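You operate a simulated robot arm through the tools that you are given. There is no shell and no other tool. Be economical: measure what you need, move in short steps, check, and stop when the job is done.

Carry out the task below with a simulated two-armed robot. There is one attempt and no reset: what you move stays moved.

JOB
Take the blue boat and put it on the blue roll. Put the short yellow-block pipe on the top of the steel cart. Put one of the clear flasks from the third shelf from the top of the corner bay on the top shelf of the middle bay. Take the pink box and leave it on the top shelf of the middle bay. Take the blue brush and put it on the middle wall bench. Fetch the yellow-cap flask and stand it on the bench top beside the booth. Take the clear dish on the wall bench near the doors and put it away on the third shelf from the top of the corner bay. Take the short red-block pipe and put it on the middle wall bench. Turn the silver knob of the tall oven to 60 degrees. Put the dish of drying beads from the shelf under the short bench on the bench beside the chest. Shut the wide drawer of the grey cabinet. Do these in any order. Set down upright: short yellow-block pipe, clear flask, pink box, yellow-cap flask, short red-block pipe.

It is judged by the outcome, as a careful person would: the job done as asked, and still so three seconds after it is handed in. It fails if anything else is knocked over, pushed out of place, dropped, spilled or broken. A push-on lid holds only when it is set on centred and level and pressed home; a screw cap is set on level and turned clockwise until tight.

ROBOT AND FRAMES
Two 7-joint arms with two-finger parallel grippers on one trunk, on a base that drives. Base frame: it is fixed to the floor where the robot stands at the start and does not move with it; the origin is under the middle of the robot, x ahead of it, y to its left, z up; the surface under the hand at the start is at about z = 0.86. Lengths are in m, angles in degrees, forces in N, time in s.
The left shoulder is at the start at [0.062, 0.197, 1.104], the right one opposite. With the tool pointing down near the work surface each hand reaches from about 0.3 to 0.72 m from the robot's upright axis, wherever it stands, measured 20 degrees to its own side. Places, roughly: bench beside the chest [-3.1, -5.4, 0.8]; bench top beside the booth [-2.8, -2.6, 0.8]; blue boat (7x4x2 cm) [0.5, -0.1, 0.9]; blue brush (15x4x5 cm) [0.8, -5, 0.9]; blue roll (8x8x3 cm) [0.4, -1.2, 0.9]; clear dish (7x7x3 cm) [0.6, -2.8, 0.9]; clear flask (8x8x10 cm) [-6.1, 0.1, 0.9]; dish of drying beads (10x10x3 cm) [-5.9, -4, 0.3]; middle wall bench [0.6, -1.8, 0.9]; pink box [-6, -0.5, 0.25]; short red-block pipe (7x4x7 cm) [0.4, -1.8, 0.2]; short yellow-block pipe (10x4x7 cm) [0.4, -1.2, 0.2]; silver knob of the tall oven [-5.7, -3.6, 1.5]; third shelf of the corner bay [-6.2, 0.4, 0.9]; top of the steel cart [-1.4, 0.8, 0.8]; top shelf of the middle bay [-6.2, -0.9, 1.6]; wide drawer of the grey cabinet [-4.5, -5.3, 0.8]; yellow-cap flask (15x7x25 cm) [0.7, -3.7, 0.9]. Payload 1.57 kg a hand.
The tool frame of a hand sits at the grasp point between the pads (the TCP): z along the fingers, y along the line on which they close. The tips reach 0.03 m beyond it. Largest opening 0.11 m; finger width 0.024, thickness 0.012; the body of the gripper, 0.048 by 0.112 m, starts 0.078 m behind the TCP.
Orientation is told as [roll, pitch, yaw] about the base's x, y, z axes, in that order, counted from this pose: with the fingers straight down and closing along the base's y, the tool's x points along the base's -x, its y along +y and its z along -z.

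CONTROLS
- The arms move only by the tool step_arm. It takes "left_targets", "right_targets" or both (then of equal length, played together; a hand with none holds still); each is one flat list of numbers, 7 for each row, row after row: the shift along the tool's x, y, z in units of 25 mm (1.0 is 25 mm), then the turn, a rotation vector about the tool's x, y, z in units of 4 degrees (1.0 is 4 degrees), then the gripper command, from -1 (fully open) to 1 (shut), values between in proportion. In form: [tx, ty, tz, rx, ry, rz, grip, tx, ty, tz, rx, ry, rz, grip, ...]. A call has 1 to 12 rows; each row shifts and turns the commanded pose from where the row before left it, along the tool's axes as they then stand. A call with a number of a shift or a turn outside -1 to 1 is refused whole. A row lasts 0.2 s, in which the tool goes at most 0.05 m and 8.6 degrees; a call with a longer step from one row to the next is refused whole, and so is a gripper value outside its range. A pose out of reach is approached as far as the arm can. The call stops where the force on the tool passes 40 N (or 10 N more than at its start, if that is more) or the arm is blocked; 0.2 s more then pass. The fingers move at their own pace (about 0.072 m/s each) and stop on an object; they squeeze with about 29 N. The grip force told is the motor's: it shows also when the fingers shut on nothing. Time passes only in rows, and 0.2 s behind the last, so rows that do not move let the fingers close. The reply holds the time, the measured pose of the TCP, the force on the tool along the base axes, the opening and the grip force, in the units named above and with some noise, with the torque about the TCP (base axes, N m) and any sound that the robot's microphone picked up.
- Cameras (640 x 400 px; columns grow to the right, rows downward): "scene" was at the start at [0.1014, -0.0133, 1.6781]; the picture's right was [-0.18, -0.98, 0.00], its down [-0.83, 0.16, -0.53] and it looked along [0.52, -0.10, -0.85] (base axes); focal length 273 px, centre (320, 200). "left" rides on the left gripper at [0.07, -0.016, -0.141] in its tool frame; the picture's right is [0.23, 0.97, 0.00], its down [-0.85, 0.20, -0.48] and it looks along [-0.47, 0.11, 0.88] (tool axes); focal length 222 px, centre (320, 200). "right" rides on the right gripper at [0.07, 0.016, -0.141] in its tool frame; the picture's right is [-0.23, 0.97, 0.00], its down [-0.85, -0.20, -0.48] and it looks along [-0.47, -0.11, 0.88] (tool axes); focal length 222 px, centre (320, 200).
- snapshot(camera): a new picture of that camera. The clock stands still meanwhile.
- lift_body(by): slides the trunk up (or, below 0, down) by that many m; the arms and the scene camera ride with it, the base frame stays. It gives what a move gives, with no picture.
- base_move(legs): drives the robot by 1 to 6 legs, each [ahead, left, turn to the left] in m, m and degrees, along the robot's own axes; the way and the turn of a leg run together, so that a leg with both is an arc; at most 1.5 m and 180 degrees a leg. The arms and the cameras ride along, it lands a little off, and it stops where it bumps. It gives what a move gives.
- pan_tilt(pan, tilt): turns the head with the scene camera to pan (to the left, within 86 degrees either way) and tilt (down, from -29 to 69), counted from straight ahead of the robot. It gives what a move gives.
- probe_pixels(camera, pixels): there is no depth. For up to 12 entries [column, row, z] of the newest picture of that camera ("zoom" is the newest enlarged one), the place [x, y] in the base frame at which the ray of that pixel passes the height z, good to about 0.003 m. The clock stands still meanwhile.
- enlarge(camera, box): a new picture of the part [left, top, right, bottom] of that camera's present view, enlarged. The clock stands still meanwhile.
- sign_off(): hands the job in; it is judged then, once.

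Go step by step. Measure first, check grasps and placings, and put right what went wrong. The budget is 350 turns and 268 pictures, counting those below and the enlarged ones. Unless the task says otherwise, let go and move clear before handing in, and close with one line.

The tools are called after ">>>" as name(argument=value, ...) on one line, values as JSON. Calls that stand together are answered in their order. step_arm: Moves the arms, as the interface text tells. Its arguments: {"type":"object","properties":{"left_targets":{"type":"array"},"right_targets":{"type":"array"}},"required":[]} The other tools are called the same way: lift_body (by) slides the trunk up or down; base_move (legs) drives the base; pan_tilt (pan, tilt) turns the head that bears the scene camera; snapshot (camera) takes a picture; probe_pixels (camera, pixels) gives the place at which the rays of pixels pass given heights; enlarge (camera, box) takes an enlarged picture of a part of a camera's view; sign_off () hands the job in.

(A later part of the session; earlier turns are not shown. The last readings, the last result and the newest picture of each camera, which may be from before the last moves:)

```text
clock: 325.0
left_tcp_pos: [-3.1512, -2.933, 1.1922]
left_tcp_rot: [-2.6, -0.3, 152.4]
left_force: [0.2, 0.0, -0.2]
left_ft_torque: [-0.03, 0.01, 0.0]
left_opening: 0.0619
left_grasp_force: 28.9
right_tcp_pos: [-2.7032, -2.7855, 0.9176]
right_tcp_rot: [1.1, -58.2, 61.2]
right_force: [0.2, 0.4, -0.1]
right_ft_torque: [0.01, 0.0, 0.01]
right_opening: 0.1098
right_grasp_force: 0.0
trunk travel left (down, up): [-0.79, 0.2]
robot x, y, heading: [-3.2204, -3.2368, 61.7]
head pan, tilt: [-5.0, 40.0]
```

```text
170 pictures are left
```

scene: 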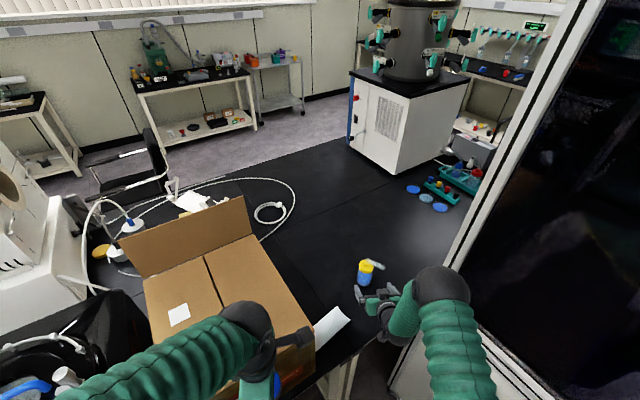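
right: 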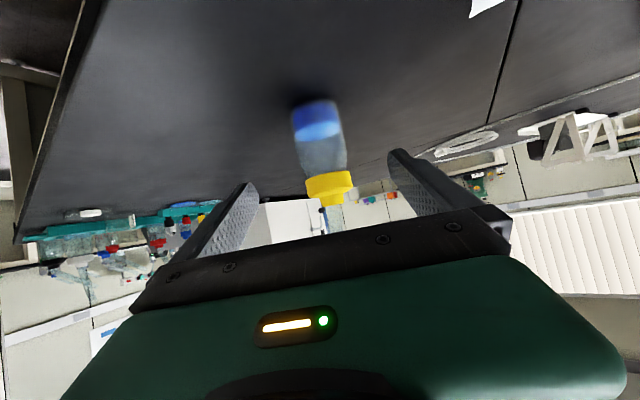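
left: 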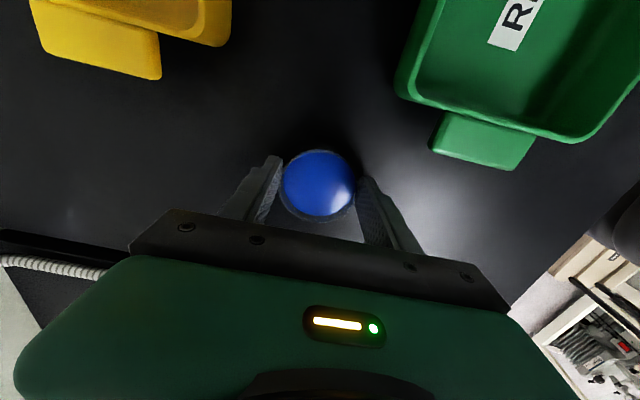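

The flask stands upright, clear of the hand. I back off and bring the right hand back to pointing down, then look west.

>>> base_move(legs=[[-0.55, 0, 0]])

>>> step_arm(right_targets=[-0.3, 0, -0.3, 0, 1, 0, 0, -0.3, 0, -0.3, 0, 1, 0, 0, -0.3, 0, -0.3, 0, 1, 0, 0, -0.3, 0, -0.3, 0, 1, 0, 0, 0, 0, -0.3, 0, 1, 0, 0, 0, 0, -0.3, 0, 1, 0, 0, 0, 0, -0.3, 0, 1, 0, 0, 0, 0, -0.3, 0, 1, 0, 0, 0, 0, -0.3, 0, 1, 0, 0, 0, 0, 0, 0, 1, 0, 0, 0, 0, 0, 0, 1, 0, 0, 0, 0, 0, 0, 1, 0, 0])

>>> step_arm(right_targets=[0, 0, 0, 0, 1, 0, 0, 0, 0, 0, 0, 1, 0, 0, 0, 0, 0, 0, 0.4, 0, 0])

>>> base_move(legs=[[0, 0, 118]])

>>> pan_tilt(pan=0, tilt=22)

>>> snapshot(camera="scene")

>>> pan_tilt(pan=-55, tilt=22)

>>> snapshot(camera="scene")

```text
clock: 328.1
left_tcp_pos: [-3.4058, -3.4108, 1.1934]
left_tcp_rot: [-2.6, -0.2, 152.2]
left_force: [0.9, 0.1, -0.1]
left_ft_torque: [-0.02, 0.0, 0.0]
left_opening: 0.0618
left_grasp_force: 28.9
right_tcp_pos: [-2.9577, -3.2671, 0.9153]
right_tcp_rot: [1.2, -58.0, 60.9]
right_force: [0.1, -0.4, 0.9]
right_ft_torque: [0.01, 0.0, -0.02]
right_opening: 0.1098
right_grasp_force: 0.0
trunk travel left (down, up): [-0.79, 0.2]
robot x, y, heading: [-3.4787, -3.713, 61.7]
head pan, tilt: [-5.0, 40.0]
```

```text
clock: 330.7
left_tcp_pos: [-3.4056, -3.4145, 1.194]
left_tcp_rot: [-2.7, -0.4, 152.2]
left_force: [-0.1, 0.1, -0.5]
left_ft_torque: [0.02, 0.03, 0.0]
left_opening: 0.0615
left_grasp_force: 29.0
right_tcp_pos: [-2.9689, -3.2932, 0.99]
right_tcp_rot: [0.8, -10.1, 61.9]
right_force: [0.4, -0.9, -0.3]
right_ft_torque: [-0.04, -0.02, 0.01]
right_opening: 0.0551
right_grasp_force: 0.0
trunk travel left (down, up): [-0.79, 0.2]
robot x, y, heading: [-3.4834, -3.7152, 61.5]
head pan, tilt: [-5.0, 40.0]
```

```text
clock: 331.5
left_tcp_pos: [-3.4072, -3.4144, 1.1937]
left_tcp_rot: [-2.7, -0.3, 152.1]
left_force: [0.8, 0.4, -0.1]
left_ft_torque: [-0.02, 0.04, -0.03]
left_opening: 0.0617
left_grasp_force: 28.9
right_tcp_pos: [-2.9698, -3.2923, 0.9902]
right_tcp_rot: [0.6, -0.6, 62.0]
right_force: [0.1, 0.5, -0.5]
right_ft_torque: [0.02, 0.0, 0.02]
right_opening: 0.0549
right_grasp_force: 0.1
trunk travel left (down, up): [-0.79, 0.2]
robot x, y, heading: [-3.4825, -3.7124, 61.3]
head pan, tilt: [-5.0, 40.0]
```

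```text
clock: 336.9
left_tcp_pos: [-3.7747, -3.8028, 1.194]
left_tcp_rot: [-2.7, -0.3, -87.0]
left_force: [0.1, -0.4, -0.9]
left_ft_torque: [-0.01, 0.01, 0.01]
left_opening: 0.0617
left_grasp_force: 29.1
right_tcp_pos: [-4.1014, -3.4896, 0.9903]
right_tcp_rot: [0.7, -0.6, -177.2]
right_force: [-0.6, 0.1, -0.2]
right_ft_torque: [0.02, -0.02, 0.01]
right_opening: 0.055
right_grasp_force: 0.0
trunk travel left (down, up): [-0.79, 0.2]
robot x, y, heading: [-3.478, -3.7159, -177.4]
head pan, tilt: [-5.0, 40.0]
```

```text
clock: 337.8
left_tcp_pos: [-3.7721, -3.8024, 1.1942]
left_tcp_rot: [-2.8, -0.3, -87.1]
left_force: [0.1, 0.5, -0.4]
left_ft_torque: [-0.01, 0.01, 0.03]
left_opening: 0.0618
left_grasp_force: 29.3
right_tcp_pos: [-4.1007, -3.49, 0.9911]
right_tcp_rot: [0.6, -0.8, -177.2]
right_force: [0.2, 0.3, 0.5]
right_ft_torque: [0.02, 0.01, 0.03]
right_opening: 0.0548
right_grasp_force: 0.1
trunk travel left (down, up): [-0.79, 0.2]
robot x, y, heading: [-3.4805, -3.711, -177.5]
head pan, tilt: [0.0, 22.0]
```

```text
169 pictures are left
```

scene: 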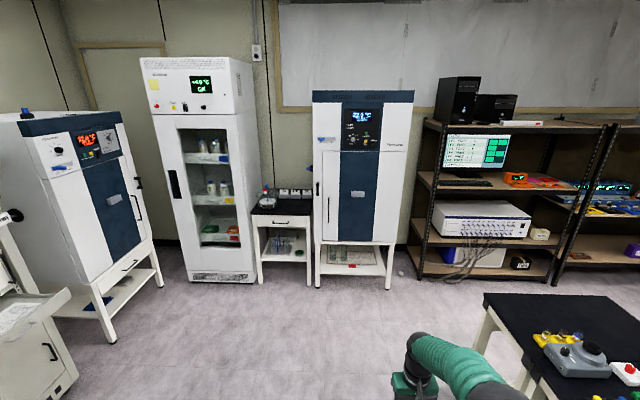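

```text
clock: 339.0
left_tcp_pos: [-3.7731, -3.8031, 1.194]
left_tcp_rot: [-2.8, -0.2, -87.0]
left_force: [-0.8, -0.1, -0.2]
left_ft_torque: [-0.02, 0.0, 0.02]
left_opening: 0.0618
left_grasp_force: 29.1
right_tcp_pos: [-4.1015, -3.489, 0.9901]
right_tcp_rot: [0.6, -0.8, -177.3]
right_force: [-0.6, 0.7, -0.2]
right_ft_torque: [-0.02, -0.04, 0.0]
right_opening: 0.0547
right_grasp_force: 0.0
trunk travel left (down, up): [-0.79, 0.2]
robot x, y, heading: [-3.4833, -3.7135, -177.4]
head pan, tilt: [-55.0, 22.0]
```

```text
168 pictures are left
```

scene: 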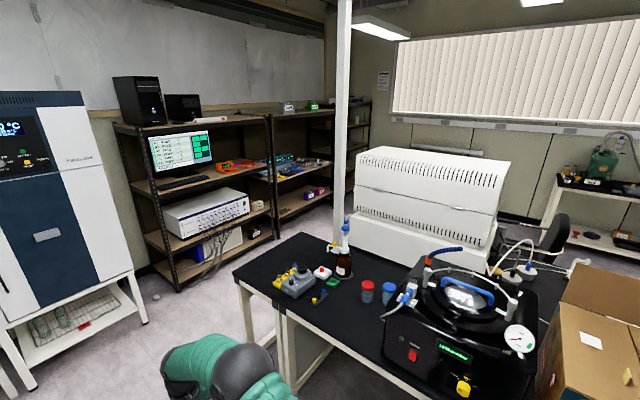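

The way west and north between island and shelves looks clear. I drive to x about -5.2 and strafe north, then look at the bays.

>>> base_move(legs=[[1.4, 0, -2.6], [0.3, 0, 0], [0, -1.3, 0]])

>>> pan_tilt(pan=-60, tilt=22)

>>> snapshot(camera="scene")

```text
clock: 347.3
left_tcp_pos: [-5.4146, -3.7651, 1.1931]
left_tcp_rot: [-2.7, -0.3, -92.3]
left_force: [-1.0, 0.2, -1.0]
left_ft_torque: [-0.01, 0.02, 0.0]
left_opening: 0.0618
left_grasp_force: 29.8
right_tcp_pos: [-5.7037, -3.427, 0.9893]
right_tcp_rot: [0.8, 1.3, 178.4]
right_force: [4.9, -2.5, 0.0]
right_ft_torque: [0.21, 0.63, 0.13]
right_opening: 0.0552
right_grasp_force: 0.0
trunk travel left (down, up): [-0.79, 0.2]
robot x, y, heading: [-5.1162, -3.7034, 177.4]
head pan, tilt: [-55.0, 22.0]
stopped in leg 2: the force on the tool passed its limit at 186 N (the readings are from after the stop); the commanded pose is now the measured one
```

```text
clock: 348.0
left_tcp_pos: [-5.4122, -3.7685, 1.1937]
left_tcp_rot: [-2.8, -0.4, -92.2]
left_force: [0.6, -0.6, -1.1]
left_ft_torque: [0.01, 0.01, -0.03]
left_opening: 0.0617
left_grasp_force: 29.3
right_tcp_pos: [-5.704, -3.4265, 0.9905]
right_tcp_rot: [0.7, 1.2, 178.4]
right_force: [0.0, -0.1, 0.1]
right_ft_torque: [-0.02, 0.03, -0.04]
right_opening: 0.0548
right_grasp_force: 0.1
trunk travel left (down, up): [-0.79, 0.2]
robot x, y, heading: [-5.1106, -3.6982, 177.4]
head pan, tilt: [-60.0, 22.0]
```

```text
167 pictures are left
```

scene: 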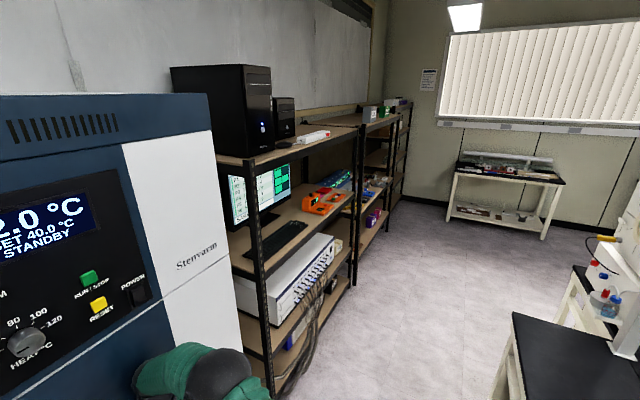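

The right hand bumped the oven front; I back off at once and inspect the oven and its knob.

>>> base_move(legs=[[-0.3, 0, 2.6]])

>>> pan_tilt(pan=-15, tilt=15)

>>> snapshot(camera="scene")

>>> enlarge(camera="scene", box=[260, 110, 420, 230])

```text
clock: 350.0
left_tcp_pos: [-5.1076, -3.7877, 1.1933]
left_tcp_rot: [-2.7, -0.3, -89.1]
left_force: [0.3, 0.0, -0.7]
left_ft_torque: [-0.02, 0.0, 0.0]
left_opening: 0.0618
left_grasp_force: 29.2
right_tcp_pos: [-5.4142, -3.4642, 0.9883]
right_tcp_rot: [0.8, 1.2, -178.6]
right_force: [0.8, 0.1, 0.2]
right_ft_torque: [0.03, 0.0, 0.0]
right_opening: 0.055
right_grasp_force: 0.1
trunk travel left (down, up): [-0.79, 0.2]
robot x, y, heading: [-4.8128, -3.704, -179.6]
head pan, tilt: [-60.0, 22.0]
```

```text
clock: 351.1
left_tcp_pos: [-5.1035, -3.7891, 1.1935]
left_tcp_rot: [-3.0, -0.4, -89.1]
left_force: [-0.4, 0.0, -0.4]
left_ft_torque: [-0.01, 0.0, -0.01]
left_opening: 0.0619
left_grasp_force: 29.2
right_tcp_pos: [-5.4112, -3.4637, 0.9924]
right_tcp_rot: [0.8, 1.0, -178.6]
right_force: [-0.3, -0.8, -0.2]
right_ft_torque: [-0.04, 0.0, 0.03]
right_opening: 0.0549
right_grasp_force: 0.1
trunk travel left (down, up): [-0.79, 0.2]
robot x, y, heading: [-4.8092, -3.7106, -179.7]
head pan, tilt: [-15.0, 15.0]
```

```text
166 pictures are left
```

scene: 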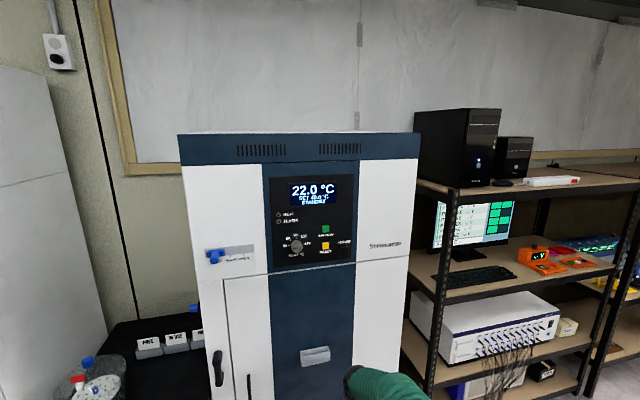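

```text
3.33 times, centred on (340, 170) of scene
```

zoom: 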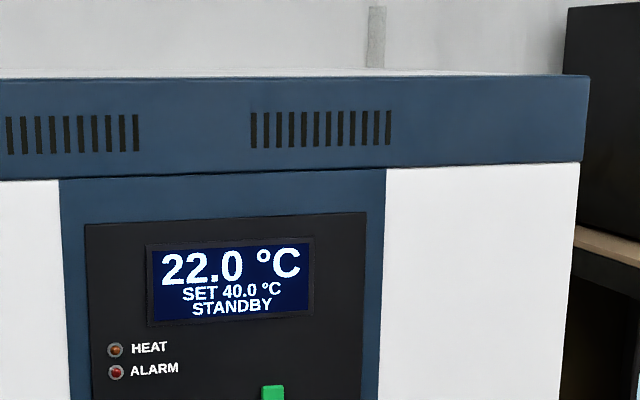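

The oven stands straight, "SET 40.0". I zoom on the knob at (296,246).

>>> enlarge(camera="scene", box=[268, 220, 358, 276])

>>> probe_pixels(camera="scene", pixels=[[296, 246, 1.5], [296, 246, 1.45], [180, 165, 1.8], [420, 160, 1.8], [190, 290, 1.3], [405, 262, 1.4]])

```text
7.11 times, centred on (313, 248) of scene
```

zoom: 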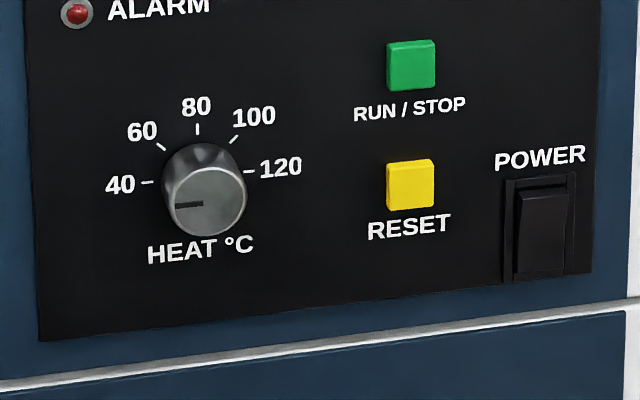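

```text
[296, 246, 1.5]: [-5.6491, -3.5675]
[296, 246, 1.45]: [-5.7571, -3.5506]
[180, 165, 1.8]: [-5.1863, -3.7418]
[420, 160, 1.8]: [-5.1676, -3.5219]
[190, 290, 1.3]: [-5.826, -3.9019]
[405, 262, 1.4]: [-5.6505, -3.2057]
```

The pointer is at 40; 60 is 45° clockwise. I raise the trunk and lift the right hand, then turn it to point at the panel.

>>> lift_body(by=0.19)

>>> step_arm(right_targets=[0, 0, -1, 0, 0, 0, -0.5, 0, 0, -1, 0, 0, 0, -0.5, 0, 0, -1, 0, 0, 0, -0.5, 0, 0, -1, 0, 0, 0, -0.5, 0, 0, -1, 0, 0, 0, -0.5, 0, 0, -1, 0, 0, 0, -0.5, 0, 0, -1, 0, 0, 0, -0.5, 0, 0, -1, 0, 0, 0, -0.5, 0, 0, -1, 0, 0, 0, -0.5, 0, 0, -1, 0, 0, 0, -0.5, 0, 0, -1, 0, 0, 0, -0.5])

>>> step_arm(right_targets=[0, 0, 0, 0, -1, 0, -0.5, 0, 0, 0, 0, -1, 0, -0.5, 0, 0, 0, 0, -1, 0, -0.5, 0, 0, 0, 0, -1, 0, -0.5, 0, 0, 0, 0, -1, 0, -0.5, 0, 0, 0, 0, -1, 0, -0.5, 0, 0, 0, 0, -1, 0, -0.5, 0, 0, 0, 0, -1, 0, -0.5, 0, 0, 0, 0, -1, 0, -0.5, 0, 0, 0, 0, -1, 0, -0.5, 0, 0, 0, 0, -1, 0, -0.5, 0, 0, 0, 0, -1, 0, -0.5])

>>> step_arm(right_targets=[0, 0, 0, 0, -1, 0, -0.5, 0, 0, 0, 0, -1, 0, -0.5, 0, 0, 0, 0, -1, 0, -0.5, 0, 0, 0, 0, -1, 0, -0.5, 0, 0, 0, 0, -1, 0, -0.5, 0, 0, 0, 0, -1, 0, -0.5, 0, 0, 0, 0, -1, 0, -0.5, 0, 0, 0, 0, -1, 0, -0.5, 0, 0, 0, 0, -1, 0, -0.5, 0, 0, 0, 0, -1, 0, -0.5, 0, 0, 0, 0, -0.7, 0, -0.5])

>>> snapshot(camera="right")

>>> snapshot(camera="scene")

```text
clock: 353.2
left_tcp_pos: [-5.1034, -3.7878, 1.3844]
left_tcp_rot: [-2.9, -0.3, -89.1]
left_force: [-0.8, 0.5, -0.7]
left_ft_torque: [0.01, -0.05, 0.01]
left_opening: 0.0617
left_grasp_force: 29.1
right_tcp_pos: [-5.4118, -3.4641, 1.18]
right_tcp_rot: [0.8, 1.0, -178.6]
right_force: [0.3, -0.3, -0.2]
right_ft_torque: [0.01, -0.03, 0.01]
right_opening: 0.055
right_grasp_force: 0.1
trunk travel left (down, up): [-0.98, 0.01]
robot x, y, heading: [-4.8085, -3.7093, -179.5]
head pan, tilt: [-15.0, 15.0]
```

```text
clock: 355.6
left_tcp_pos: [-5.1041, -3.7881, 1.3846]
left_tcp_rot: [-2.9, -0.3, -89.1]
left_force: [0.3, -1.0, -0.1]
left_ft_torque: [0.0, 0.0, 0.03]
left_opening: 0.0619
left_grasp_force: 29.5
right_tcp_pos: [-5.4172, -3.4618, 1.457]
right_tcp_rot: [0.7, 1.0, -178.6]
right_force: [-0.3, 0.1, -0.5]
right_ft_torque: [-0.02, -0.02, 0.01]
right_opening: 0.0821
right_grasp_force: 0.1
trunk travel left (down, up): [-0.98, 0.01]
robot x, y, heading: [-4.8084, -3.7088, -179.6]
head pan, tilt: [-15.0, 15.0]
```

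```text
clock: 358.2
left_tcp_pos: [-5.1036, -3.7875, 1.3848]
left_tcp_rot: [-2.9, -0.3, -89.0]
left_force: [0.3, 0.5, -0.9]
left_ft_torque: [-0.02, 0.0, 0.0]
left_opening: 0.0618
left_grasp_force: 28.7
right_tcp_pos: [-5.4159, -3.4605, 1.4556]
right_tcp_rot: [1.0, -47.1, -179.4]
right_force: [0.7, 0.7, 0.0]
right_ft_torque: [-0.02, 0.0, -0.01]
right_opening: 0.0826
right_grasp_force: 0.1
trunk travel left (down, up): [-0.98, 0.01]
robot x, y, heading: [-4.8107, -3.7052, -179.6]
head pan, tilt: [-15.0, 15.0]
```

```text
clock: 360.6
left_tcp_pos: [-5.1054, -3.7878, 1.384]
left_tcp_rot: [-3.0, -0.3, -89.1]
left_force: [-0.2, 0.9, -0.7]
left_ft_torque: [0.02, 0.01, -0.02]
left_opening: 0.0621
left_grasp_force: 28.7
right_tcp_pos: [-5.416, -3.4586, 1.4557]
right_tcp_rot: [76.9, -89.3, 104.6]
right_force: [0.7, -1.1, -0.1]
right_ft_torque: [0.0, 0.01, -0.05]
right_opening: 0.0824
right_grasp_force: 0.0
trunk travel left (down, up): [-0.98, 0.01]
robot x, y, heading: [-4.8094, -3.709, -179.7]
head pan, tilt: [-15.0, 15.0]
```

```text
163 pictures are left
```

right: 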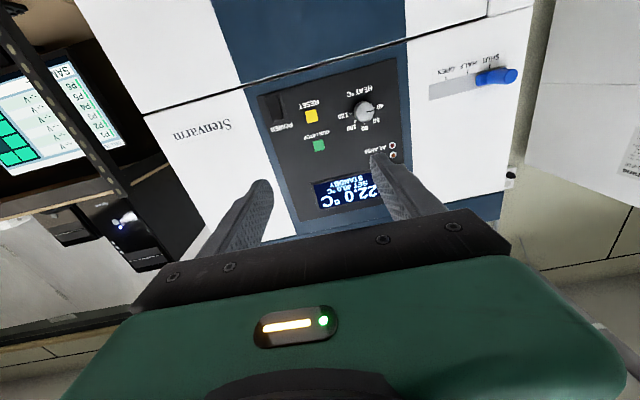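

```text
162 pictures are left
```

scene: 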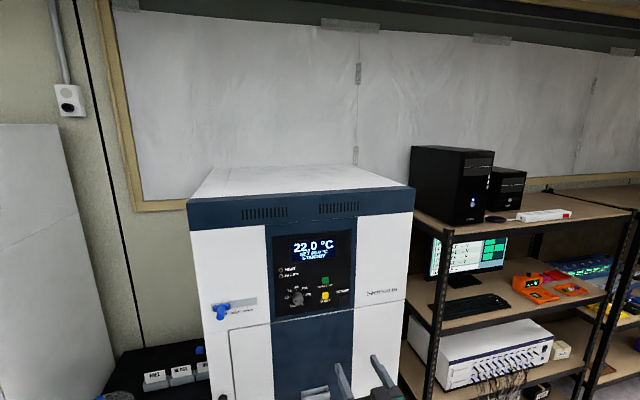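

The knob shows at (364,113) in the right view and (298,298) in the scene view. I probe both rays at several heights to triangulate.

>>> probe_pixels(camera="right", pixels=[[364, 113, 1.42], [364, 113, 1.44], [364, 113, 1.46], [364, 113, 1.48]])

>>> probe_pixels(camera="scene", pixels=[[297, 300, 1.42], [297, 300, 1.44], [297, 300, 1.46], [297, 300, 1.48]])

>>> enlarge(camera="scene", box=[262, 270, 352, 326])

>>> enlarge(camera="right", box=[300, 60, 440, 180])

```text
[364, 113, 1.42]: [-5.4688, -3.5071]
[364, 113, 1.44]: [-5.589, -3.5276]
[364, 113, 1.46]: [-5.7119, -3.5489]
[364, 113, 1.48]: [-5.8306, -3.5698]
```

```text
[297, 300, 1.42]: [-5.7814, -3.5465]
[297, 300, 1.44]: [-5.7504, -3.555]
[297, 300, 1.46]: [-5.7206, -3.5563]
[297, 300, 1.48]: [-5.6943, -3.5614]
```

```text
7.11 times, centred on (307, 298) of scene
```

zoom: 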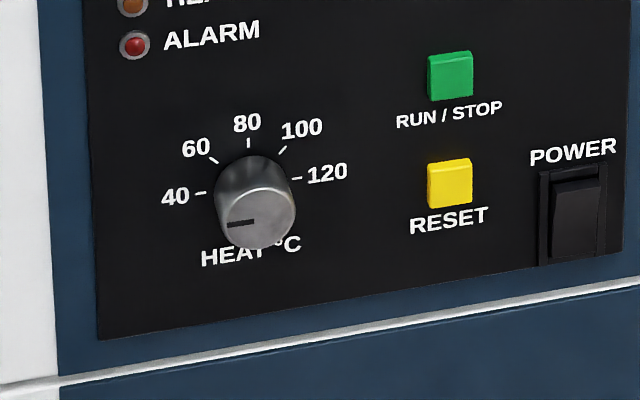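

```text
3.33 times, centred on (370, 120) of right
```

zoom: 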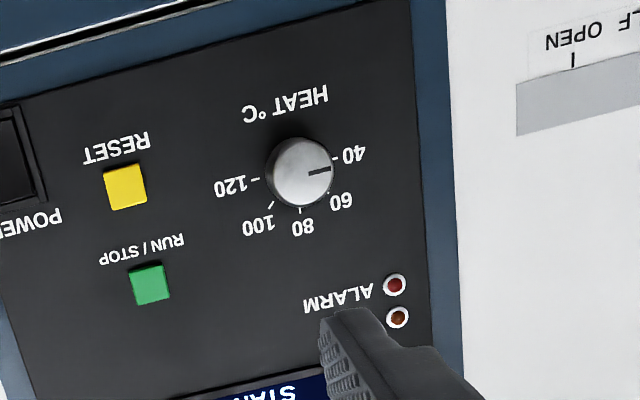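

Knob front is at about [-5.72, -3.553, 1.461]. I centre the hand laterally, drive 0.2 ahead, and check.

>>> step_arm(right_targets=[-0.2, 0.94, 0, 0, 0, 0, -0.3, 0, 0.94, 0, 0, 0, 0, -0.3, 0, 0.94, 0, 0, 0, 0, -0.3, 0, 0.94, 0, 0, 0, 0, -0.3, 0, 0, 0, 0, 0, 0, -0.3])

>>> base_move(legs=[[0.2, 0, 0]])

>>> snapshot(camera="right")

>>> probe_pixels(camera="right", pixels=[[320, 110, 1.45], [320, 110, 1.46]])

```text
clock: 361.8
left_tcp_pos: [-5.1035, -3.789, 1.3845]
left_tcp_rot: [-2.9, -0.3, -89.2]
left_force: [-0.4, -0.7, -1.0]
left_ft_torque: [0.0, -0.02, 0.03]
left_opening: 0.0617
left_grasp_force: 29.3
right_tcp_pos: [-5.4136, -3.5533, 1.4635]
right_tcp_rot: [73.5, -89.3, 108.0]
right_force: [0.9, 0.2, -0.6]
right_ft_torque: [0.01, -0.01, -0.02]
right_opening: 0.0717
right_grasp_force: 0.0
trunk travel left (down, up): [-0.98, 0.01]
robot x, y, heading: [-4.8102, -3.7097, -179.6]
head pan, tilt: [-15.0, 15.0]
```

```text
clock: 363.4
left_tcp_pos: [-5.2983, -3.7886, 1.3857]
left_tcp_rot: [-3.1, -0.2, -89.3]
left_force: [0.0, 0.2, 0.0]
left_ft_torque: [0.01, 0.0, 0.01]
left_opening: 0.0617
left_grasp_force: 29.0
right_tcp_pos: [-5.6094, -3.5515, 1.4664]
right_tcp_rot: [90.4, -89.3, 90.6]
right_force: [0.0, 0.8, -0.1]
right_ft_torque: [-0.01, -0.01, 0.01]
right_opening: 0.0716
right_grasp_force: 0.1
trunk travel left (down, up): [-0.98, 0.01]
robot x, y, heading: [-5.0113, -3.7105, -179.9]
head pan, tilt: [-15.0, 15.0]
```

```text
159 pictures are left
```

right: 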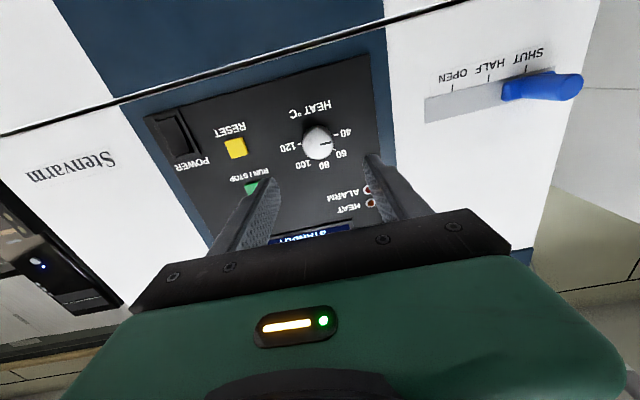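

```text
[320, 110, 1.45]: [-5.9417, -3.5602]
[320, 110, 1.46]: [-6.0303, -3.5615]
```

The knob front is at (317,143); I probe that ray.

>>> probe_pixels(camera="right", pixels=[[317, 144, 1.44], [317, 144, 1.45], [317, 144, 1.46], [317, 144, 1.47]])

>>> enlarge(camera="right", box=[270, 100, 370, 180])

```text
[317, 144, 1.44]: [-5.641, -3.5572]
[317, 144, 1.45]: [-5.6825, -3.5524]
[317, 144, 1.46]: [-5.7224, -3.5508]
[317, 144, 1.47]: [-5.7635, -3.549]
```

```text
5.00 times, centred on (320, 140) of right
```

zoom: 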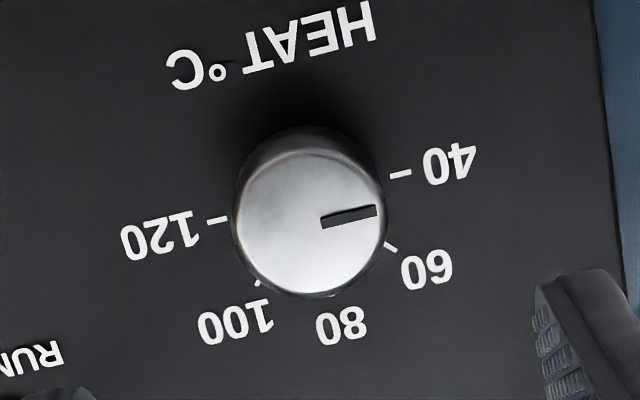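

Knob at [-5.722, -3.551, 1.460]. I advance 0.098 m, lower 5 mm, and close on it.

>>> step_arm(right_targets=[0.2, 0, 0.8, 0, 0, 0, -0.3, 0, 0, 0.8, 0, 0, 0, -0.3, 0, 0, 0.8, 0, 0, 0, -0.3, 0, 0, 0.8, 0, 0, 0, -0.3, 0, 0, 0.6, 0, 0, 0, -0.3, 0, 0, 0, 0, 0, 0, -0.3])

>>> snapshot(camera="right")

```text
clock: 364.8
left_tcp_pos: [-5.3032, -3.7889, 1.3849]
left_tcp_rot: [-3.0, -0.3, -89.4]
left_force: [-0.3, 0.0, -0.8]
left_ft_torque: [0.03, 0.04, 0.02]
left_opening: 0.0618
left_grasp_force: 29.1
right_tcp_pos: [-5.7078, -3.5522, 1.4575]
right_tcp_rot: [74.2, -89.2, 106.9]
right_force: [0.4, -0.6, -0.7]
right_ft_torque: [0.01, -0.01, -0.03]
right_opening: 0.0717
right_grasp_force: 0.1
trunk travel left (down, up): [-0.98, 0.01]
robot x, y, heading: [-5.0123, -3.706, -179.8]
head pan, tilt: [-15.0, 15.0]
```

```text
157 pictures are left
```

right: 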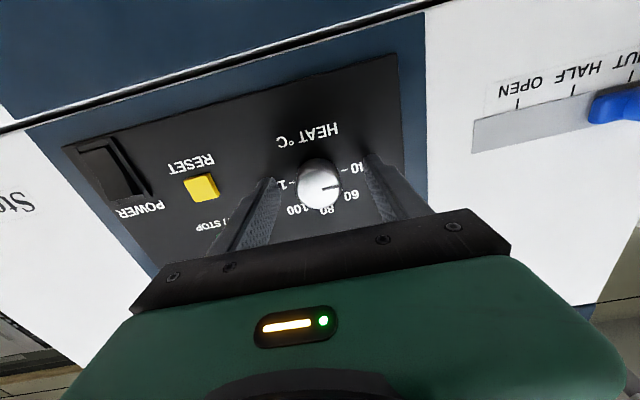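

The fingers straddle the knob. I close.

>>> step_arm(right_targets=[0, 0, 0.1, 0, 0, 0, 0, 0, 0, 0, 0, 0, 0, 0.5, 0, 0, 0, 0, 0, 0, 1, 0, 0, 0, 0, 0, 0, 1, 0, 0, 0, 0, 0, 0, 1])

>>> step_arm(right_targets=[0, 0, 0, 0, 0, 1, 1, 0, 0, 0, 0, 0, 1, 1, 0, 0, 0, 0, 0, 1, 1, 0, 0, 0, 0, 0, 1, 1])

>>> snapshot(camera="right")

>>> enlarge(camera="scene", box=[240, 240, 360, 360])

```text
clock: 366.0
left_tcp_pos: [-5.3028, -3.7869, 1.3835]
left_tcp_rot: [-2.9, -0.3, -89.2]
left_force: [1.0, -0.1, -0.4]
left_ft_torque: [-0.03, 0.03, -0.01]
left_opening: 0.0617
left_grasp_force: 29.1
right_tcp_pos: [-5.7114, -3.5522, 1.4572]
right_tcp_rot: [74.4, -89.3, 106.7]
right_force: [-1.2, 1.9, 0.3]
right_ft_torque: [-0.01, 0.09, -1.18]
right_opening: 0.0358
right_grasp_force: 42.2
trunk travel left (down, up): [-0.98, 0.01]
robot x, y, heading: [-5.0115, -3.7081, -179.9]
head pan, tilt: [-15.0, 15.0]
```

```text
clock: 367.0
left_tcp_pos: [-5.3063, -3.7881, 1.3835]
left_tcp_rot: [-3.0, -0.3, -89.2]
left_force: [0.0, 0.5, -0.4]
left_ft_torque: [0.03, -0.03, 0.0]
left_opening: 0.0616
left_grasp_force: 29.2
right_tcp_pos: [-5.7127, -3.5539, 1.4577]
right_tcp_rot: [89.3, -73.2, 91.9]
right_force: [-5.4, 1.2, 2.2]
right_ft_torque: [0.02, 0.76, -1.23]
right_opening: 0.0358
right_grasp_force: 42.9
trunk travel left (down, up): [-0.98, 0.01]
robot x, y, heading: [-5.0132, -3.7113, -180.1]
head pan, tilt: [-15.0, 15.0]
```

```text
156 pictures are left
```

right: 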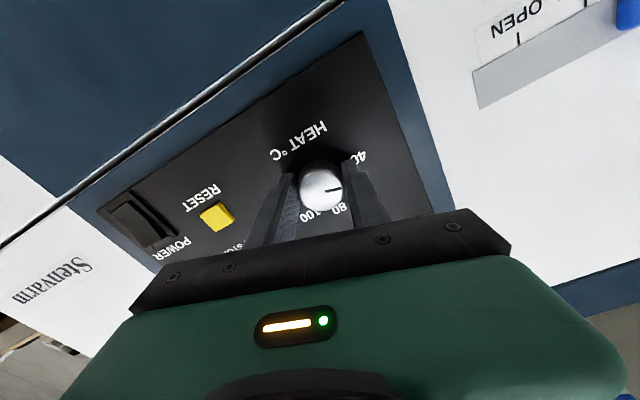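

```text
3.33 times, centred on (300, 300) of scene
```

zoom: 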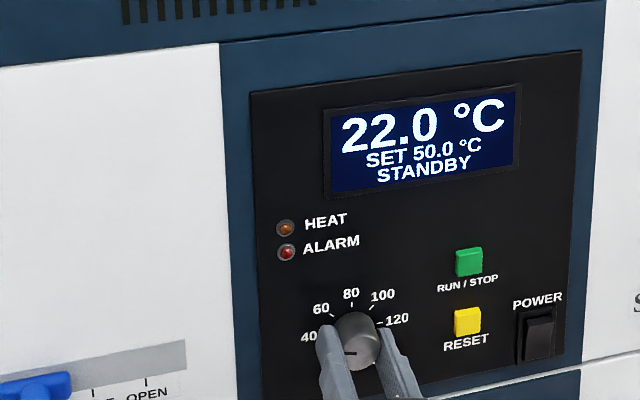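

The display now reads SET 50. I turn 4 more rows and check.

>>> step_arm(right_targets=[0, 0, 0, 0, 0, 1, 1, 0, 0, 0, 0, 0, 1, 1, 0, 0, 0, 0, 0, 1, 1, 0, 0, 0, 0, 0, 1, 1])

>>> enlarge(camera="scene", box=[240, 240, 360, 360])

```text
clock: 368.0
left_tcp_pos: [-5.3047, -3.7894, 1.3841]
left_tcp_rot: [-2.9, -0.3, -89.3]
left_force: [0.6, -0.5, -0.9]
left_ft_torque: [0.01, 0.03, 0.02]
left_opening: 0.0617
left_grasp_force: 29.2
right_tcp_pos: [-5.7122, -3.5536, 1.4575]
right_tcp_rot: [89.5, -57.2, 91.6]
right_force: [-6.6, 0.1, 2.7]
right_ft_torque: [0.03, 0.26, -1.4]
right_opening: 0.0356
right_grasp_force: 43.0
trunk travel left (down, up): [-0.98, 0.01]
robot x, y, heading: [-5.0108, -3.7084, -179.7]
head pan, tilt: [-15.0, 15.0]
```

```text
3.33 times, centred on (300, 300) of scene
```

zoom: 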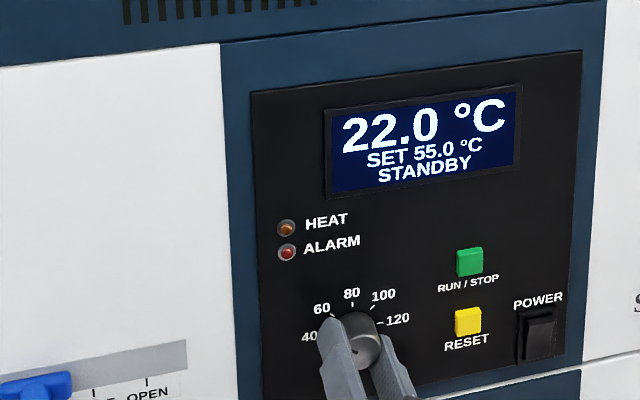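

SET 55 at 32°. I turn 13° more.

>>> step_arm(right_targets=[0, 0, 0, 0, 0, 1, 1, 0, 0, 0, 0, 0, 1, 1, 0, 0, 0, 0, 0, 1, 1, 0, 0, 0, 0, 0, 0.2, 1])

>>> enlarge(camera="scene", box=[240, 240, 360, 360])

>>> enlarge(camera="right", box=[240, 100, 400, 240])

```text
clock: 369.0
left_tcp_pos: [-5.3039, -3.7884, 1.384]
left_tcp_rot: [-2.9, -0.3, -89.4]
left_force: [0.1, -0.6, -0.3]
left_ft_torque: [0.0, 0.0, 0.05]
left_opening: 0.0617
left_grasp_force: 28.5
right_tcp_pos: [-5.7121, -3.5532, 1.4582]
right_tcp_rot: [89.5, -44.6, 91.5]
right_force: [-5.1, -0.1, 1.4]
right_ft_torque: [0.05, -0.18, -0.99]
right_opening: 0.0357
right_grasp_force: 42.7
trunk travel left (down, up): [-0.98, 0.01]
robot x, y, heading: [-5.0096, -3.7081, -179.7]
head pan, tilt: [-15.0, 15.0]
```

```text
3.33 times, centred on (300, 300) of scene
```

zoom: 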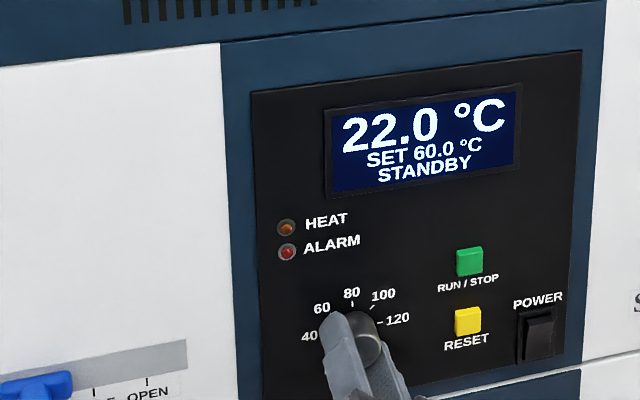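

```text
2.86 times, centred on (320, 170) of right
```

zoom: 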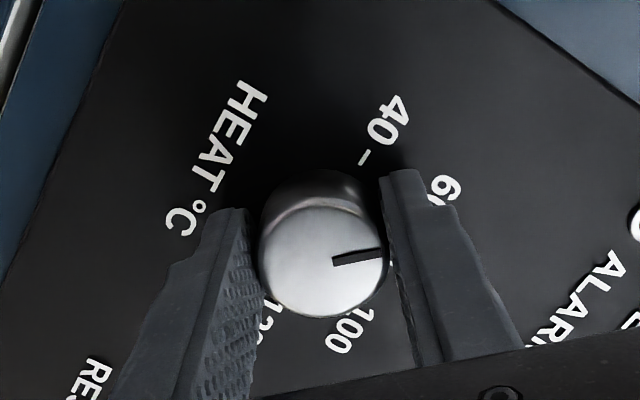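

SET 60.0. I open, withdraw and check the pointer.

>>> step_arm(right_targets=[0, 0, 0, 0, 0, 0, 0.4, 0, 0, 0, 0, 0, 0, 0, 0, 0, 0, 0, 0, 0, -0.3, 0, 0, 0, 0, 0, 0, -0.3, 0, 0, -1, 0, 0, 0, -0.3, 0, 0, -1, 0, 0, 0, -0.3, 0, 0, -1, 0, 0, 0, -0.3, 0, 0, -1, 0, 0, 0, -0.3, 0, 0, -1, 0, 0, 0, -0.3, 0, 0, -1, 0, 0, 0, -0.3])

>>> base_move(legs=[[-0.25, 0, 0]])

>>> enlarge(camera="scene", box=[250, 190, 370, 290])

>>> step_arm(right_targets=[0, 0, 0, 0, 0, -1, -0.3, 0, 0, 0, 0, 0, -1, -0.3, 0, 0, 0, 0, 0, -1, -0.3, 0, 0, 0, 0, 0, -1, -0.3, 0, 0, 0, 0, 0, -1, -0.3, 0, 0, 0, 0, 0, -1, -0.3, 0, 0, 0, 0, 0, -1, -0.3, 0, 0, 0, 0, 0, -1, -0.3, 0, 0, 0, 0, 0, -1, -0.3, 0, 0, 0, 0, 0, -1, -0.3, 0, 0, 0, 0, 0, -1, -0.3, 0, 0, 0, 0, 0, -0.25, -0.3])

```text
clock: 371.2
left_tcp_pos: [-5.3018, -3.7886, 1.3859]
left_tcp_rot: [-3.0, -0.3, -89.4]
left_force: [0.4, 0.1, 0.1]
left_ft_torque: [0.01, 0.04, 0.02]
left_opening: 0.0614
left_grasp_force: 29.0
right_tcp_pos: [-5.5588, -3.5519, 1.4614]
right_tcp_rot: [89.9, -44.5, 91.3]
right_force: [0.2, -0.3, 0.5]
right_ft_torque: [0.02, 0.03, -0.01]
right_opening: 0.0714
right_grasp_force: 0.0
trunk travel left (down, up): [-0.98, 0.01]
robot x, y, heading: [-5.012, -3.711, -179.6]
head pan, tilt: [-15.0, 15.0]
```

```text
clock: 373.0
left_tcp_pos: [-5.0598, -3.7891, 1.3835]
left_tcp_rot: [-2.6, -0.3, -89.0]
left_force: [-0.6, 0.9, -0.4]
left_ft_torque: [0.01, -0.03, -0.01]
left_opening: 0.0617
left_grasp_force: 28.4
right_tcp_pos: [-5.3178, -3.5513, 1.4582]
right_tcp_rot: [89.4, -44.5, 91.8]
right_force: [-0.1, 0.3, -0.9]
right_ft_torque: [-0.01, 0.0, 0.0]
right_opening: 0.0713
right_grasp_force: 0.0
trunk travel left (down, up): [-0.98, 0.01]
robot x, y, heading: [-4.7606, -3.7094, -179.8]
head pan, tilt: [-15.0, 15.0]
```

```text
4.00 times, centred on (310, 240) of scene
```

zoom: 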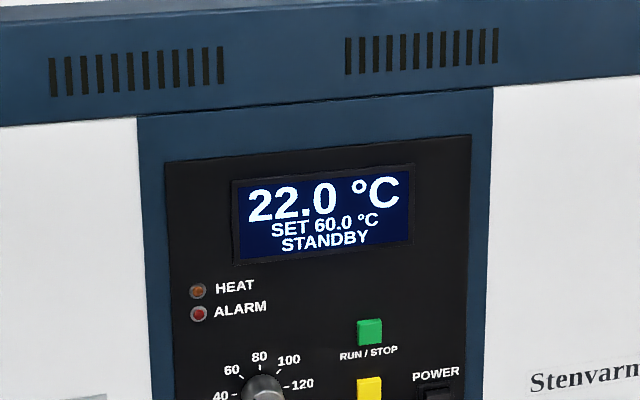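

```text
clock: 375.6
left_tcp_pos: [-5.0518, -3.7874, 1.3849]
left_tcp_rot: [-3.0, -0.3, -89.1]
left_force: [0.5, 0.3, -0.3]
left_ft_torque: [0.01, -0.03, 0.0]
left_opening: 0.0621
left_grasp_force: 29.1
right_tcp_pos: [-5.3091, -3.5507, 1.4621]
right_tcp_rot: [68.1, -89.6, 113.2]
right_force: [0.0, -0.2, -0.9]
right_ft_torque: [-0.03, -0.04, 0.05]
right_opening: 0.0715
right_grasp_force: 0.0
trunk travel left (down, up): [-0.98, 0.01]
robot x, y, heading: [-4.7617, -3.7069, -179.7]
head pan, tilt: [-15.0, 15.0]
```

The knob reads 60. I turn north, shift to x about -5.2 and look up the aisle.

>>> base_move(legs=[[0, 0, -90], [0, 0.45, 0]])

>>> pan_tilt(pan=20, tilt=25)

>>> snapshot(camera="scene")

```text
clock: 382.2
left_tcp_pos: [-5.3112, -3.4372, 1.3839]
left_tcp_rot: [-2.9, -0.3, -177.2]
left_force: [0.2, -0.8, -0.7]
left_ft_torque: [-0.03, 0.04, -0.01]
left_opening: 0.0618
left_grasp_force: 29.0
right_tcp_pos: [-5.0813, -3.173, 1.4622]
right_tcp_rot: [71.6, -89.4, 21.5]
right_force: [-0.1, 0.1, 0.3]
right_ft_torque: [-0.01, 0.02, -0.02]
right_opening: 0.0713
right_grasp_force: 0.1
trunk travel left (down, up): [-0.98, 0.01]
robot x, y, heading: [-5.2192, -3.7299, 92.5]
head pan, tilt: [-15.0, 15.0]
```

```text
clock: 383.2
left_tcp_pos: [-5.3128, -3.4385, 1.3849]
left_tcp_rot: [-2.9, -0.4, -177.1]
left_force: [-0.6, 0.1, -0.3]
left_ft_torque: [-0.03, 0.0, -0.02]
left_opening: 0.0618
left_grasp_force: 29.3
right_tcp_pos: [-5.0841, -3.1742, 1.4619]
right_tcp_rot: [70.8, -89.5, 22.5]
right_force: [0.4, 0.1, 0.2]
right_ft_torque: [0.0, -0.03, 0.02]
right_opening: 0.0718
right_grasp_force: 0.0
trunk travel left (down, up): [-0.98, 0.01]
robot x, y, heading: [-5.2199, -3.7258, 92.2]
head pan, tilt: [20.0, 25.0]
```

```text
150 pictures are left
```

scene: 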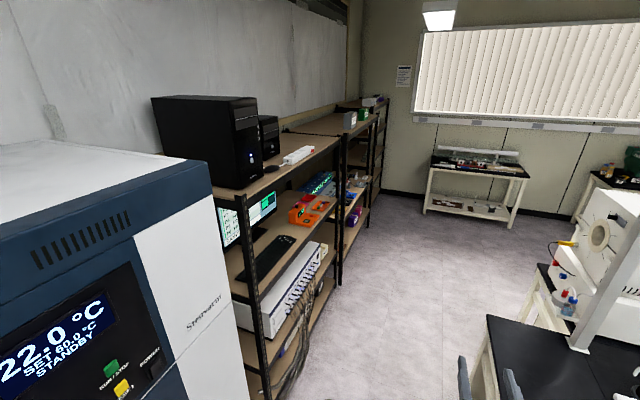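

The aisle is clear. I drive 3 m north and look at the bays.

>>> base_move(legs=[[1.5, -0.06, -2.2], [1.5, 0, 0]])

>>> pan_tilt(pan=70, tilt=30)

>>> snapshot(camera="scene")

```text
refused: leg 1 is longer than a leg can be; nothing moved
```

```text
clock: 384.4
left_tcp_pos: [-5.3131, -3.4393, 1.3839]
left_tcp_rot: [-3.0, -0.3, -177.1]
left_force: [-0.5, 0.4, -1.0]
left_ft_torque: [0.0, 0.0, -0.02]
left_opening: 0.0617
left_grasp_force: 29.1
right_tcp_pos: [-5.0859, -3.174, 1.4626]
right_tcp_rot: [69.2, -89.5, 24.0]
right_force: [-0.1, 0.6, -0.4]
right_ft_torque: [0.03, 0.0, -0.01]
right_opening: 0.0714
right_grasp_force: 0.1
trunk travel left (down, up): [-0.98, 0.01]
robot x, y, heading: [-5.2219, -3.7312, 92.2]
head pan, tilt: [70.0, 30.0]
```

```text
149 pictures are left
```

scene: 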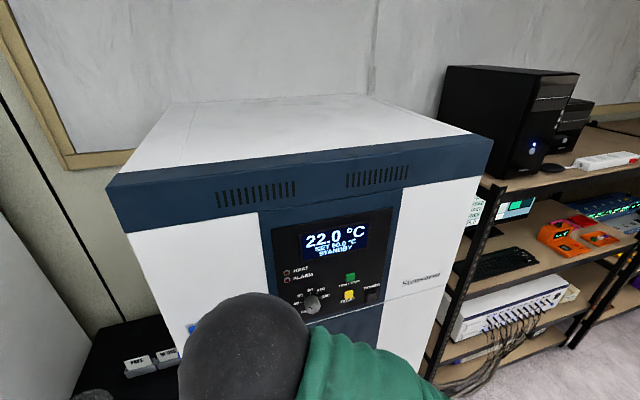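

>>> base_move(legs=[[1.45, -0.06, -2.2], [1.45, 0, 0]])

>>> pan_tilt(pan=65, tilt=28)

>>> snapshot(camera="scene")

```text
clock: 398.4
left_tcp_pos: [-5.3222, -0.5302, 1.3843]
left_tcp_rot: [-3.0, -0.4, -177.6]
left_force: [-0.3, 0.9, -0.2]
left_ft_torque: [0.04, -0.03, 0.01]
left_opening: 0.062
left_grasp_force: 28.6
right_tcp_pos: [-5.09, -0.2681, 1.4623]
right_tcp_rot: [76.8, -89.5, 15.9]
right_force: [0.4, 0.0, -0.1]
right_ft_torque: [0.01, 0.01, -0.01]
right_opening: 0.0713
right_grasp_force: 0.0
trunk travel left (down, up): [-0.98, 0.01]
robot x, y, heading: [-5.2351, -0.8229, 91.7]
head pan, tilt: [70.0, 30.0]
```

```text
clock: 399.1
left_tcp_pos: [-5.3221, -0.5303, 1.3849]
left_tcp_rot: [-3.0, -0.3, -177.6]
left_force: [-1.0, 0.6, -0.1]
left_ft_torque: [-0.01, -0.01, 0.03]
left_opening: 0.0617
left_grasp_force: 29.1
right_tcp_pos: [-5.0897, -0.2665, 1.4617]
right_tcp_rot: [76.0, -89.4, 16.6]
right_force: [-0.5, 0.1, 0.3]
right_ft_torque: [0.01, -0.01, -0.02]
right_opening: 0.0715
right_grasp_force: 0.2
trunk travel left (down, up): [-0.98, 0.01]
robot x, y, heading: [-5.2346, -0.8209, 91.7]
head pan, tilt: [65.0, 28.0]
```

```text
148 pictures are left
```

scene: 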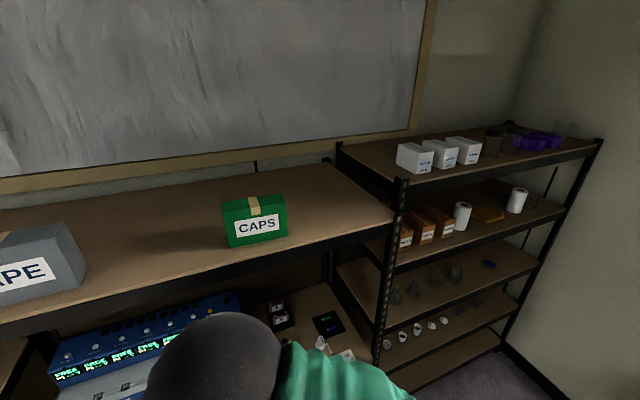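

I see the middle bay's top shelf (boxes TAPE, CAPS with free space between) and the corner bay. I go ahead, shift east a little, and turn to face the corner bay.

>>> base_move(legs=[[0.85, -0.3, 0], [0, 0, 88]])

>>> pan_tilt(pan=0, tilt=30)

>>> snapshot(camera="scene")

```text
clock: 407.6
left_tcp_pos: [-5.2492, 0.0214, 1.384]
left_tcp_rot: [-2.9, -0.3, -93.8]
left_force: [0.4, -0.3, -0.3]
left_ft_torque: [0.03, 0.01, 0.01]
left_opening: 0.0617
left_grasp_force: 29.0
right_tcp_pos: [-5.4854, 0.2803, 1.4617]
right_tcp_rot: [72.8, -89.4, 103.5]
right_force: [0.0, -0.6, -0.3]
right_ft_torque: [0.01, 0.04, 0.0]
right_opening: 0.0714
right_grasp_force: 0.0
trunk travel left (down, up): [-0.98, 0.01]
robot x, y, heading: [-4.9503, 0.0767, 175.8]
head pan, tilt: [65.0, 28.0]
```

```text
clock: 409.0
left_tcp_pos: [-5.248, 0.0201, 1.3839]
left_tcp_rot: [-3.0, -0.3, -93.8]
left_force: [0.3, -0.4, 0.5]
left_ft_torque: [0.02, -0.03, 0.01]
left_opening: 0.0617
left_grasp_force: 29.6
right_tcp_pos: [-5.4849, 0.2781, 1.4613]
right_tcp_rot: [74.9, -89.6, 101.6]
right_force: [-0.7, -0.5, -0.1]
right_ft_torque: [-0.02, 0.03, 0.02]
right_opening: 0.0714
right_grasp_force: 0.0
trunk travel left (down, up): [-0.98, 0.01]
robot x, y, heading: [-4.95, 0.0753, 175.5]
head pan, tilt: [0.0, 30.0]
```

```text
147 pictures are left
```

scene: 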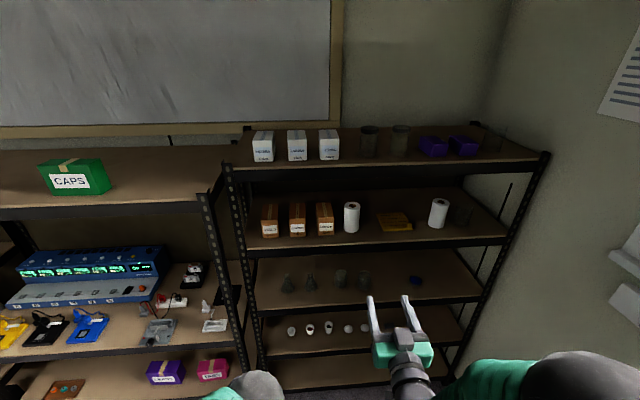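

Third shelf of the corner bay: four vessels at (287-365, 280) and a blue item at (415,281). I zoom and measure.

>>> enlarge(camera="scene", box=[230, 230, 490, 340])

>>> probe_pixels(camera="scene", pixels=[[250, 312, 0.9], [475, 301, 0.9], [287, 292, 0.9], [311, 290, 0.9], [341, 286, 0.9], [415, 283, 0.9], [237, 172, 1.6], [540, 160, 1.6], [245, 250, 1.25], [510, 240, 1.25], [260, 350, 0.55], [0, 215, 1.6]])

```text
2.46 times, centred on (360, 285) of scene
```

zoom: 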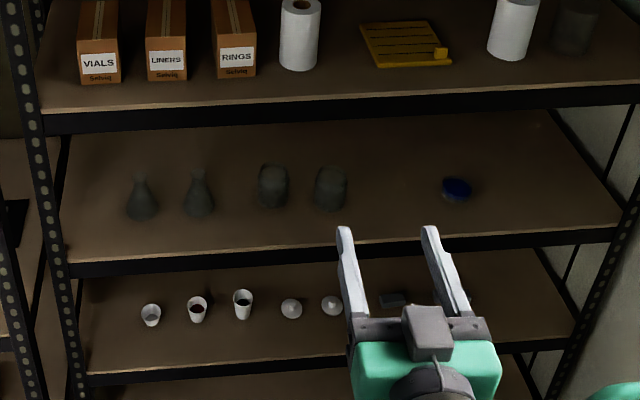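

```text
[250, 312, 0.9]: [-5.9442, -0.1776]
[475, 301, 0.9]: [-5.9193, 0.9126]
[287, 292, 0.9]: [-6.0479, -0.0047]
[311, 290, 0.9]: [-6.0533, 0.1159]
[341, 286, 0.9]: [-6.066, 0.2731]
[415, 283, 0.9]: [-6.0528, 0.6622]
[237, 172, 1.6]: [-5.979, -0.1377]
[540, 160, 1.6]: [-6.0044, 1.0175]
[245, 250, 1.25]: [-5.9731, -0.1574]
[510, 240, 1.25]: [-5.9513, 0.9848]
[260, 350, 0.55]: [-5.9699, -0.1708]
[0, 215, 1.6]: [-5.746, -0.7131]
```

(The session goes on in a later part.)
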